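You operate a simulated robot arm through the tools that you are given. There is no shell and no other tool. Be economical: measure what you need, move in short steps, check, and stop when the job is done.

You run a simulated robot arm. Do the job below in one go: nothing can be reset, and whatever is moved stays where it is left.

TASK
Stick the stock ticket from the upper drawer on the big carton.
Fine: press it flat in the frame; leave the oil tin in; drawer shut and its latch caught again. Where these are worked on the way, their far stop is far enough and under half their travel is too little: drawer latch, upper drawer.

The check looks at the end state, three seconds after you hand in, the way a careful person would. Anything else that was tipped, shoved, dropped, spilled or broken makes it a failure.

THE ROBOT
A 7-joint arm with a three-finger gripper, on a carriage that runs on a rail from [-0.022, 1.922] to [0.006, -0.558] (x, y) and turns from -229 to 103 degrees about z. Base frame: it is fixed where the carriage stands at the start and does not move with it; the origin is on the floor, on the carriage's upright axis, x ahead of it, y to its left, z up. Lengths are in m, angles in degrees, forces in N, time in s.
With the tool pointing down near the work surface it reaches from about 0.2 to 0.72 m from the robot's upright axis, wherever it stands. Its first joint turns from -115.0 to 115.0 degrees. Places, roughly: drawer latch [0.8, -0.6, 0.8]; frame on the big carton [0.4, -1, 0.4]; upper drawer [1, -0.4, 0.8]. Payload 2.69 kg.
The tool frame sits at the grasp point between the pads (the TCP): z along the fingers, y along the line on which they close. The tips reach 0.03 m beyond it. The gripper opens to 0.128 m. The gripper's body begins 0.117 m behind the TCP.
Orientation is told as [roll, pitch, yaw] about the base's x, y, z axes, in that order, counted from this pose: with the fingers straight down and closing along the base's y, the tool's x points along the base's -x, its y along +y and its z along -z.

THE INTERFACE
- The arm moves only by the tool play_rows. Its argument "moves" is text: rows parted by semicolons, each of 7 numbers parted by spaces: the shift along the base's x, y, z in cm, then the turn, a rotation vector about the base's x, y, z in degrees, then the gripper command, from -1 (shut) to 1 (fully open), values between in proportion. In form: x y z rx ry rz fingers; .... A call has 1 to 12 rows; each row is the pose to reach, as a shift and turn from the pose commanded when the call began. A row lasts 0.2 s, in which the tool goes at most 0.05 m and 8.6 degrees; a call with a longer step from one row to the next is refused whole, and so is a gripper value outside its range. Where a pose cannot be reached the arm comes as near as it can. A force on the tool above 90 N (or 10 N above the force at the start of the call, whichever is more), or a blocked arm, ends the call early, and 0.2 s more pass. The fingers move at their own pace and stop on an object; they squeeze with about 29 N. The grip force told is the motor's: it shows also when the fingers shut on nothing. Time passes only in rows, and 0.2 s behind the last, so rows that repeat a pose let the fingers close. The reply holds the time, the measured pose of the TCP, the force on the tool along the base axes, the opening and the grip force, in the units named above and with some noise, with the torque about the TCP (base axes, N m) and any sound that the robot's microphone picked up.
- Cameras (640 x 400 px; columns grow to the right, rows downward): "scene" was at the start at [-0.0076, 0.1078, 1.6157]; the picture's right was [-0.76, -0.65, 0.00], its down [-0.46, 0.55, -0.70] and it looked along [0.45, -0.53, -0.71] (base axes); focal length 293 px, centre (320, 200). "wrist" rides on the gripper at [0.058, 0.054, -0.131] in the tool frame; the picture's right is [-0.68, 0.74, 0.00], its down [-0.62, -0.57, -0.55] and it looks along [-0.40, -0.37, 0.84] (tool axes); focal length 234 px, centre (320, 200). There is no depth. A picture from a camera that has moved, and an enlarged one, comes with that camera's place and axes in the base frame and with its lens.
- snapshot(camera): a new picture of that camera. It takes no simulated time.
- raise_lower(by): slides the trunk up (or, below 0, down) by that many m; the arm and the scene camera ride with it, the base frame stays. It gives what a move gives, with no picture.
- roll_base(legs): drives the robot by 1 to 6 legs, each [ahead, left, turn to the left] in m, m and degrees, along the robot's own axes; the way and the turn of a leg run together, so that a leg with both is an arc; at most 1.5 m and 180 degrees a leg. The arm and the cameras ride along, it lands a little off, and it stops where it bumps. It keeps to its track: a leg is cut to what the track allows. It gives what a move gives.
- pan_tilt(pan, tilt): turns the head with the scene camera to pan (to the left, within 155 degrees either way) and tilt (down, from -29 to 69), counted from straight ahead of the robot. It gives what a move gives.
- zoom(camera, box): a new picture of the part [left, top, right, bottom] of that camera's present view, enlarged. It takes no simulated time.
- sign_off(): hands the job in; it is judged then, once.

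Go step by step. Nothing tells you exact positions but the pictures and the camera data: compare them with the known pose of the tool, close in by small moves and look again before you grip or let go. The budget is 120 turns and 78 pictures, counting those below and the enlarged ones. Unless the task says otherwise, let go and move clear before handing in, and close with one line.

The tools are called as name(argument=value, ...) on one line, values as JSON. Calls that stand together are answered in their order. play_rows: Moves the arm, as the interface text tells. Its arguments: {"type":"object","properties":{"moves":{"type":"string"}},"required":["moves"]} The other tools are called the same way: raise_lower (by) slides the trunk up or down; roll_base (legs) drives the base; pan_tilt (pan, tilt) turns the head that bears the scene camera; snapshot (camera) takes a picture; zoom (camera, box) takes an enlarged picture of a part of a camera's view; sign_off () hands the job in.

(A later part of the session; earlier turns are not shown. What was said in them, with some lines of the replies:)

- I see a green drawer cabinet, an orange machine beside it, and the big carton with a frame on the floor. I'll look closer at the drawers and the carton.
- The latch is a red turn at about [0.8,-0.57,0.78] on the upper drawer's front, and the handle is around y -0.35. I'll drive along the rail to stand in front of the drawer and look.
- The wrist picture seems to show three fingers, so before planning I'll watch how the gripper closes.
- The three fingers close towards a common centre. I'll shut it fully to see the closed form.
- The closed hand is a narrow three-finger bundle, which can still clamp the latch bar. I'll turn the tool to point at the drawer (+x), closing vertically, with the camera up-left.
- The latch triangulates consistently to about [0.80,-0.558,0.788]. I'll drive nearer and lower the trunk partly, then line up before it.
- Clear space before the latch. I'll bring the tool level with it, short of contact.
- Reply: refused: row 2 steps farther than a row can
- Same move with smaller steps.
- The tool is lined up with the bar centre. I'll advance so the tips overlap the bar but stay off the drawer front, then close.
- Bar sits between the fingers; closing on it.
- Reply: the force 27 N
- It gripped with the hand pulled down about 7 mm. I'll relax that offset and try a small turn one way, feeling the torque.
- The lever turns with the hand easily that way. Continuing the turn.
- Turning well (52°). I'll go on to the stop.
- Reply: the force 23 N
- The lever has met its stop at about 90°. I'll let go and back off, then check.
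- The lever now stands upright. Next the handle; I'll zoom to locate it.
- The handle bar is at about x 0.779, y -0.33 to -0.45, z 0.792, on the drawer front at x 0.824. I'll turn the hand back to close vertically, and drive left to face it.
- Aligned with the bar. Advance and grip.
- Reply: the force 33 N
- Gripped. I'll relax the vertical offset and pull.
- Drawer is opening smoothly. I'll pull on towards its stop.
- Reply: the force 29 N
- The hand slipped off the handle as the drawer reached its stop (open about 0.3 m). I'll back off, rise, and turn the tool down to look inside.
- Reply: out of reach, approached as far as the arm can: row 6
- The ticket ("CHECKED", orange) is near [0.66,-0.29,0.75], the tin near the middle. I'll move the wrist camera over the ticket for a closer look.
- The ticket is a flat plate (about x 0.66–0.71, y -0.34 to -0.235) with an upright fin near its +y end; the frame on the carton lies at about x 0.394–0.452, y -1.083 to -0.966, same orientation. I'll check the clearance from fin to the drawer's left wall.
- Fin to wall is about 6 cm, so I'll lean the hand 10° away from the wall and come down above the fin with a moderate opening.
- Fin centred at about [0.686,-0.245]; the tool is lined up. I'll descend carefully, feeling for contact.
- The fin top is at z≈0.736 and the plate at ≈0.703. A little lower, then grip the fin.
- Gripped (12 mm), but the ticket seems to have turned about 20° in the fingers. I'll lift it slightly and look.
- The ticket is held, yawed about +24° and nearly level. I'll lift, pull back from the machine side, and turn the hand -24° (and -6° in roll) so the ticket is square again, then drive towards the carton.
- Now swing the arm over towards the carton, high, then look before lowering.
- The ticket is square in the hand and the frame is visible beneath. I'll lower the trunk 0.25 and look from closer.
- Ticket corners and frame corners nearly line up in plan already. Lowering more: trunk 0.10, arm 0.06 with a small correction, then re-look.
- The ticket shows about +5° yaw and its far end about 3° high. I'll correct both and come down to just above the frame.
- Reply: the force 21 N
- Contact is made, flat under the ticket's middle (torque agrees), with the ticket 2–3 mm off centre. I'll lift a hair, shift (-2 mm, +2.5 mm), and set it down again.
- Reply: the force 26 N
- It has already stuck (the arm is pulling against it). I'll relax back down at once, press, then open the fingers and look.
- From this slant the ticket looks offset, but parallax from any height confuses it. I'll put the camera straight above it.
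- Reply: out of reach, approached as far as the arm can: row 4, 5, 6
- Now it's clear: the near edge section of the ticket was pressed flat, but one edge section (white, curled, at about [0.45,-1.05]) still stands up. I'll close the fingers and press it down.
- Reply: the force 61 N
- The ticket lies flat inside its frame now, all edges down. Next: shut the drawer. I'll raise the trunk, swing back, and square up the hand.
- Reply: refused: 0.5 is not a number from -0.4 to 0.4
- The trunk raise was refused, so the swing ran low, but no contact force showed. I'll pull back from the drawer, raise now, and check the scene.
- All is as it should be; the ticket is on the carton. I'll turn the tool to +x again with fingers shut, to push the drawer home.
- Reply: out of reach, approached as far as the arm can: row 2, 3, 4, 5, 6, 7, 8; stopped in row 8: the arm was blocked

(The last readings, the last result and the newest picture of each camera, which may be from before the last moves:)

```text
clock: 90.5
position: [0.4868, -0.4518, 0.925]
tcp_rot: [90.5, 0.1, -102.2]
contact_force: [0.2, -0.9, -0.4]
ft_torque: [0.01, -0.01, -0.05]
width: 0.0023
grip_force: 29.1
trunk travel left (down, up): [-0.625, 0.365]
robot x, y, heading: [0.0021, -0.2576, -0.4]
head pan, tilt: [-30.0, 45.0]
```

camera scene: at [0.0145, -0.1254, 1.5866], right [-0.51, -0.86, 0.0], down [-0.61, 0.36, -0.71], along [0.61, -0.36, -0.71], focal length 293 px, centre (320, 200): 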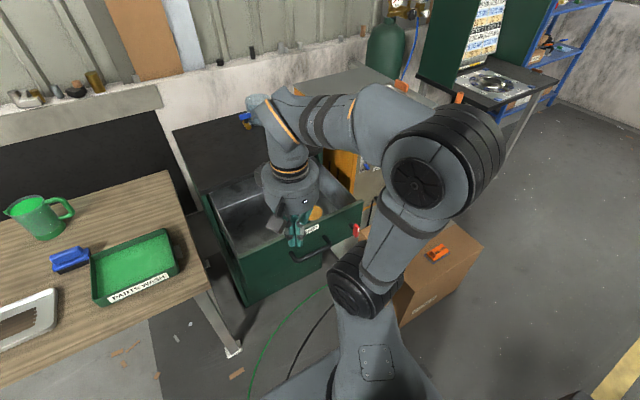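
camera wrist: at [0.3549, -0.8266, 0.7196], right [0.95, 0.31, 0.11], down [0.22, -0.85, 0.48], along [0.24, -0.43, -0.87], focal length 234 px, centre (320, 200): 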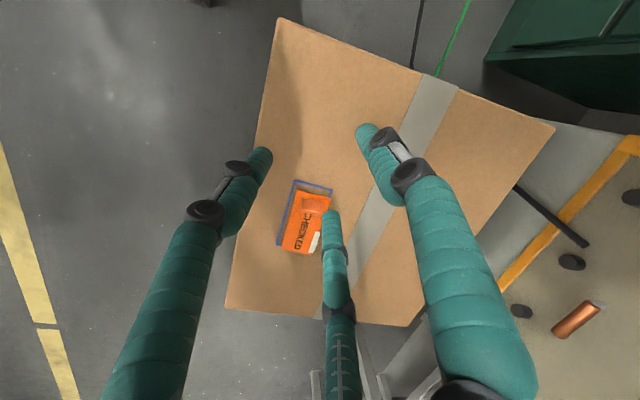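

The arm met a limit but is nearly there. I'll straighten and lower it in front of the drawer face, above the handle.

play_rows(moves="-1 1.5 0 0 0 3 -1; -1.5 3 0 0 0 6 -1; -2 4.5 -2 0 0 9 -1; -2.5 6 -5 0 0 12 -1; -2.5 6 -8.5 0 0 12 -1; -2.5 6 -8.5 0 0 12 -1")

zoom(camera="scene", box=[200, 160, 400, 300])

```text
clock: 91.9
position: [0.487, -0.3964, 0.8616]
tcp_rot: [90.4, 0.1, -90.4]
contact_force: [0.5, 0.3, -0.2]
ft_torque: [0.0, -0.01, 0.02]
width: 0.0021
grip_force: 29.0
out of reach, approached as far as the arm can: row 1, 2, 3, 4, 5, 6
trunk travel left (down, up): [-0.625, 0.365]
robot x, y, heading: [0.0011, -0.2535, -0.6]
head pan, tilt: [-30.0, 45.0]
```

```text
2.86 times, centred on (300, 230) of scene
camera zoom: at [0.0145, -0.1256, 1.4663], right [-0.51, -0.86, 0.0], down [-0.61, 0.36, -0.71], along [0.61, -0.36, -0.71], focal length 836 px, centre (377, 114)
```

zoom: 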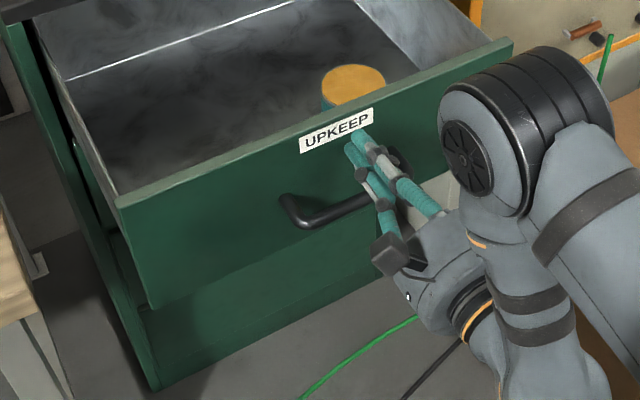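

Tips are just before the drawer face at the label. I'll lower 2 cm and push it shut steadily.

play_rows(moves="0 0 -1 0 0 0 -1; 0 0.3 -2 0 0 0 -1; 2 0.5 -2.2 0 0 0 -1; 4.5 0.5 -2.2 0 0 0 -1; 7 0.5 -2.2 0 0 0 -1; 9.5 0.5 -2.2 0 0 0 -1; 12 0.5 -2.2 0 0 0 -1; 14.5 0.5 -2.2 0 0 0 -1; 17 0.5 -2.2 0 0 0 -1; 19.5 0.5 -2.2 0 0 0 -1; 19.5 0.5 -2.2 0 0 0 -1")

```text
clock: 94.3
position: [0.6779, -0.3935, 0.8377]
tcp_rot: [90.4, 0.0, -90.6]
contact_force: [-0.4, -0.4, -0.8]
ft_torque: [-0.01, -0.03, 0.0]
width: 0.0021
grip_force: 28.9
out of reach, approached as far as the arm can: row 2
trunk travel left (down, up): [-0.625, 0.365]
robot x, y, heading: [0.0051, -0.2519, -0.6]
head pan, tilt: [-30.0, 45.0]
```

play_rows(moves="2.5 0 0 0 0 0 -1; 5 0 0 0 0 0 -1; 7.5 0 0 0 0 0 -1; 9.5 0 0 0 0 0 -1; 10.8 0 0 0 0 0 -1; 11.8 0 0 0 0 0 -1; 12.5 0 0 0 0 0 -1; 12.5 0 0 0 0 0 -1")

snapshot(camera="scene")

```text
clock: 96.1
position: [0.8017, -0.3933, 0.8379]
tcp_rot: [90.3, 0.1, -90.6]
contact_force: [-0.2, 0.0, 0.6]
ft_torque: [0.03, 0.02, 0.01]
width: 0.0021
grip_force: 29.0
trunk travel left (down, up): [-0.625, 0.365]
robot x, y, heading: [0.0029, -0.2561, -0.5]
head pan, tilt: [-30.0, 45.0]
```

```text
5 pictures are left
camera scene: at [0.0147, -0.1253, 1.4666], right [-0.51, -0.86, 0.0], down [-0.61, 0.36, -0.71], along [0.61, -0.36, -0.71], focal length 293 px, centre (320, 200)
```

scene: 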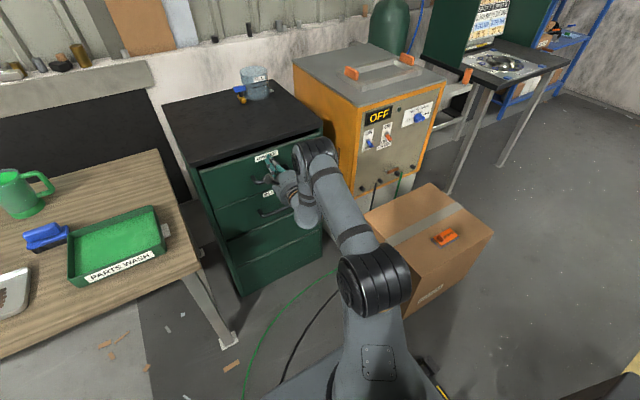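

Nearly shut. I'll press on until it meets its stop.

play_rows(moves="0.7 0 0 0 0 0 -1; 1.4 0 0 0 0 0 -1; 2 0 0 0 0 0 -1; 2 0 0 0 0 0 -1")

```text
clock: 97.1
position: [0.8138, -0.3923, 0.8383]
tcp_rot: [89.8, 0.1, -90.5]
contact_force: [-77.0, 6.3, -5.4]
ft_torque: [-0.32, 0.02, 0.94]
width: 0.0061
grip_force: 31.9
trunk travel left (down, up): [-0.625, 0.365]
robot x, y, heading: [0.0029, -0.2548, -0.5]
head pan, tilt: [-30.0, 45.0]
```

The drawer is hard against its stop. Back off, drive to face the latch, and turn the hand 90° to straddle the upright lever.

play_rows(moves="-5 0 0 0 0 0 -1; -10 0 0 0 0 0 -1; -15 0 0 0 0 0 -1; -20 0 0 0 0 0 -0.5; -20 0 0 0 0 0 0.2")

roll_base(legs=[[0, -0.15, 0]])

play_rows(moves="0 0 0 8.3 0 0 0.3; 0 0 0 16.6 0 0 0.3; 0 0 -1 25 0 0 0.3; 0 0 -2 33.4 0 0 0.3; 0 0 -3 41.8 0 0 0.3; 0 0 -4 50.2 0 0 0.3; 0 0 -5 58.6 0 0 0.3; 0 0 -5 67 0 0 0.3; 0 0 -5 75.4 0 0 0.3; 0 0 -5 83.8 0 0 0.3; 0 0 -5 91 0 0 0.3; 0 0 -5 91 0 0 0.3")

```text
clock: 98.3
position: [0.6231, -0.3953, 0.8384]
tcp_rot: [90.4, 0.0, -90.5]
contact_force: [-1.1, -0.7, 0.0]
ft_torque: [-0.02, 0.02, 0.06]
width: 0.0411
grip_force: 0.0
trunk travel left (down, up): [-0.625, 0.365]
robot x, y, heading: [0.0033, -0.2557, -0.4]
head pan, tilt: [-30.0, 45.0]
```

```text
clock: 99.6
position: [0.6246, -0.5438, 0.8379]
tcp_rot: [90.4, 0.2, -90.4]
contact_force: [-0.1, -0.3, -0.6]
ft_torque: [0.0, 0.0, 0.02]
width: 0.0767
grip_force: 0.0
trunk travel left (down, up): [-0.625, 0.365]
robot x, y, heading: [0.0036, -0.4064, -0.4]
head pan, tilt: [-30.0, 45.0]
```

```text
clock: 102.2
position: [0.625, -0.5446, 0.7892]
tcp_rot: [-70.1, 88.7, 109.4]
contact_force: [0.1, 0.4, -0.7]
ft_torque: [0.02, -0.02, -0.01]
width: 0.083
grip_force: 0.1
trunk travel left (down, up): [-0.625, 0.365]
robot x, y, heading: [0.005, -0.4057, -0.6]
head pan, tilt: [-30.0, 45.0]
```

play_rows(moves="3.5 -0.8 -0.3 0 0 0 0.3; 7.5 -0.8 -0.3 0 0 0 0.3; 10 -0.8 -0.3 0 0 0 0.3; 10 -0.8 -0.3 0 0 0 0.3")

zoom(camera="wrist", box=[160, 80, 480, 280])

```text
clock: 103.2
position: [0.7265, -0.5501, 0.7853]
tcp_rot: [-67.8, 88.9, 111.9]
contact_force: [0.2, -0.5, 0.1]
ft_torque: [0.01, 0.0, -0.03]
width: 0.0833
grip_force: 0.1
trunk travel left (down, up): [-0.625, 0.365]
robot x, y, heading: [0.0012, -0.4061, -0.5]
head pan, tilt: [-30.0, 45.0]
```

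```text
2.00 times, centred on (320, 180) of wrist
camera zoom: at [0.5963, -0.6037, 0.8425], right [-0.01, -0.72, -0.69], down [-0.55, 0.58, -0.6], along [0.84, 0.37, -0.4], focal length 468 px, centre (320, 240)
```

zoom: 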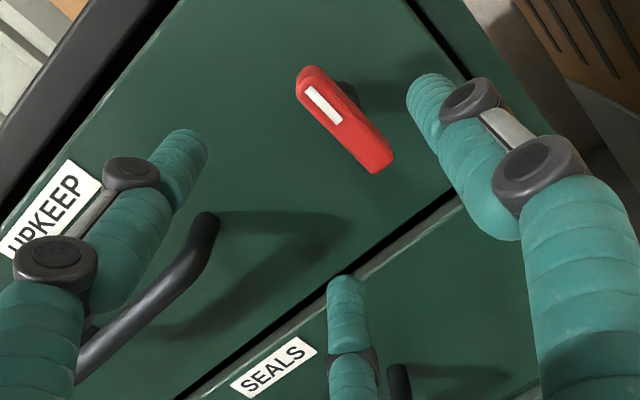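

Lever centre is about y -0.564, z 0.784. I'll shift slightly, advance, and grip.

play_rows(moves="2 -0.7 -0.1 0 0 0 0.3; 5.2 -0.7 -0.1 0 0 0 0.3; 5.2 -0.7 -0.1 0 0 0 -1; 5.2 -0.7 -0.1 0 0 0 -1; 5.2 -0.7 -0.1 0 0 0 -1; 5.2 -0.7 -0.1 0 0 0 -1; 5.2 -0.7 -0.1 0 0 0 -1; 5.2 -0.7 -0.1 0 0 0 -1")

```text
clock: 105.0
position: [0.7767, -0.5591, 0.7829]
tcp_rot: [-67.3, 88.8, 112.4]
contact_force: [0.8, -1.9, -0.4]
ft_torque: [-0.5, 0.0, 0.12]
width: 0.0235
grip_force: 34.0
trunk travel left (down, up): [-0.625, 0.365]
robot x, y, heading: [0.0049, -0.4064, -0.7]
head pan, tilt: [-30.0, 45.0]
```

Gripped well. Turning the lever back.

play_rows(moves="0 0 -0.1 -8.3 0 0 -1; 0 0 -0.2 -16.6 0 0 -1; 0 -0.1 -0.3 -24.9 0 0 -1; 0 -0.15 -0.45 -33.2 0 0 -1; 0 -0.25 -0.5 -41.5 0 0 -1; 0 -0.3 -0.6 -49.8 0 0 -1; 0 -0.4 -0.7 -58.1 0 0 -1; 0 -0.5 -0.75 -66.4 0 0 -1; 0 -0.6 -0.75 -74.7 0 0 -1; 0 -0.7 -0.8 -83 0 0 -1; 0 -0.8 -0.8 -91 0 0 -1; 0 -0.8 -0.8 -91 0 0 -1")

play_rows(moves="0 0 0 -4 0 0 -1; 0 0 0 -8 0 0 -1; 0 0 0 -8 0 0 -1")

```text
clock: 107.6
position: [0.7771, -0.5628, 0.7755]
tcp_rot: [90.4, -0.2, -90.0]
contact_force: [-3.6, 20.3, 0.0]
ft_torque: [0.12, -0.02, -0.86]
width: 0.023
grip_force: 45.4
trunk travel left (down, up): [-0.625, 0.365]
robot x, y, heading: [0.0026, -0.4056, -0.3]
head pan, tilt: [-30.0, 45.0]
```

```text
clock: 108.4
position: [0.7775, -0.5635, 0.7751]
tcp_rot: [90.2, -8.0, -89.9]
contact_force: [-4.3, 17.1, -8.7]
ft_torque: [2.04, 0.13, 0.57]
width: 0.0261
grip_force: 45.2
trunk travel left (down, up): [-0.625, 0.365]
robot x, y, heading: [0.0046, -0.4057, -0.4]
head pan, tilt: [-30.0, 45.0]
```

It's against its stop again (2 N·m). Release, back off, and look.

play_rows(moves="0 0 0 6 0 0 -0.6; 0 0 0 6 0 0 0.3; 0 0 0 6 0 0 0.3; 0 0 0 6 0 0 0.3; 0 0 0 6 0 0 0.3; -4 0 0 6 0 0 0.3; -8 0 0 6 0 0 0.3; -12 0 0 6 0 0 0.3; -16 0 0 6 0 0 0.3; -16 0 0 6 0 0 0.3")

zoom(camera="wrist", box=[160, 80, 480, 280])

snapshot(camera="scene")

```text
clock: 110.6
position: [0.6153, -0.5678, 0.7755]
tcp_rot: [90.3, -1.9, -90.3]
contact_force: [0.3, -1.3, -0.3]
ft_torque: [0.02, 0.0, -0.03]
width: 0.0834
grip_force: 0.0
trunk travel left (down, up): [-0.625, 0.365]
robot x, y, heading: [0.0043, -0.4047, -0.7]
head pan, tilt: [-30.0, 45.0]
```

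```text
2.00 times, centred on (320, 180) of wrist
camera zoom: at [0.4852, -0.5049, 0.8266], right [-0.01, -0.65, 0.76], down [-0.55, -0.63, -0.55], along [0.84, -0.42, -0.35], focal length 468 px, centre (320, 240)
```

zoom: 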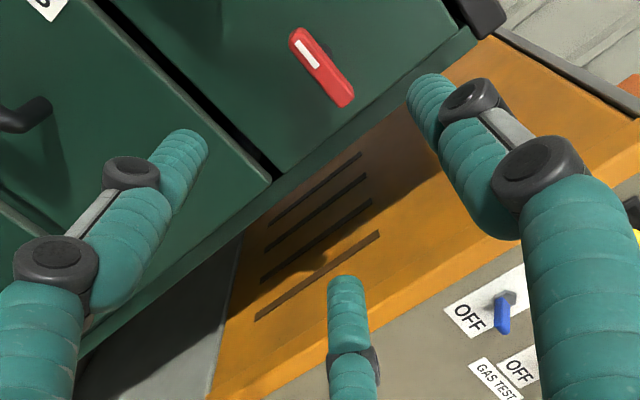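

```text
2 pictures are left
camera scene: at [0.016, -0.276, 1.4666], right [-0.51, -0.86, 0.0], down [-0.61, 0.36, -0.71], along [0.61, -0.36, -0.71], focal length 293 px, centre (320, 200)
```

scene: 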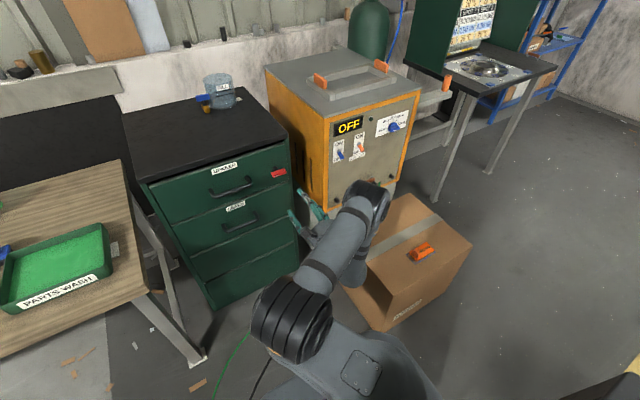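

zoom(camera="scene", box=[390, 230, 450, 270])

zoom(camera="scene", box=[140, 130, 310, 240])

```text
10.00 times, centred on (420, 250) of scene
camera zoom: at [0.016, -0.276, 1.4666], right [-0.51, -0.86, 0.0], down [-0.61, 0.36, -0.71], along [0.61, -0.36, -0.71], focal length 2926 px, centre (-680, -300)
```

zoom: 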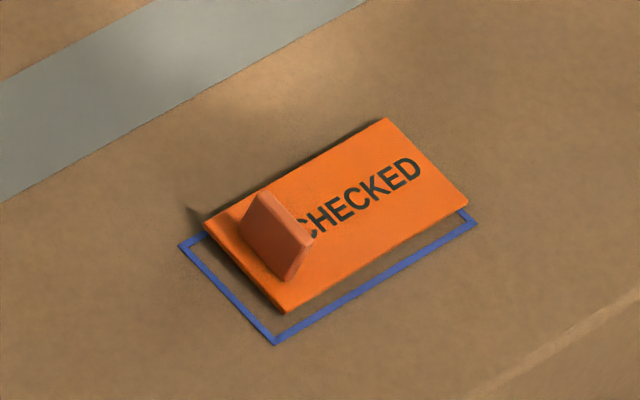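

```text
3.64 times, centred on (225, 185) of scene
camera zoom: at [0.016, -0.276, 1.4666], right [-0.51, -0.86, 0.0], down [-0.61, 0.36, -0.71], along [0.61, -0.36, -0.71], focal length 1064 px, centre (666, 254)
```

zoom: 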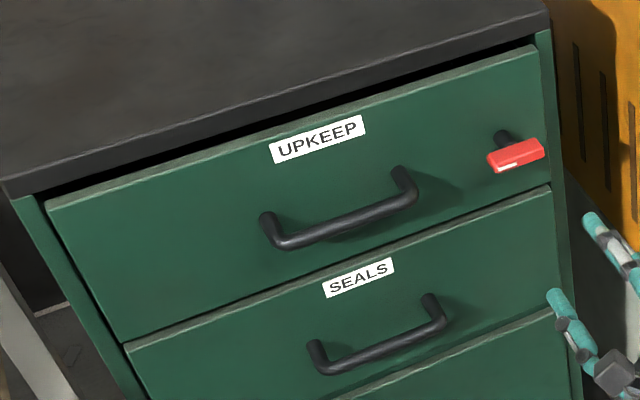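

The ticket lies flat on the carton with both edge sections down. The drawer is shut, the latch lever is level as it was at the start, and the oil tin was left in the drawer. The hand is clear, so I'm handing in.

sign_off()

```text
The job is handed in.
```

I stuck the stock ticket flat on the big carton. It sits about 6–9 mm off the frame's centre, so one end is right at or slightly over the frame line. It stuck on first contact, so I left it there rather than risk shoving the carton. The upper drawer is shut, its latch is caught again, and the oil tin is still inside.
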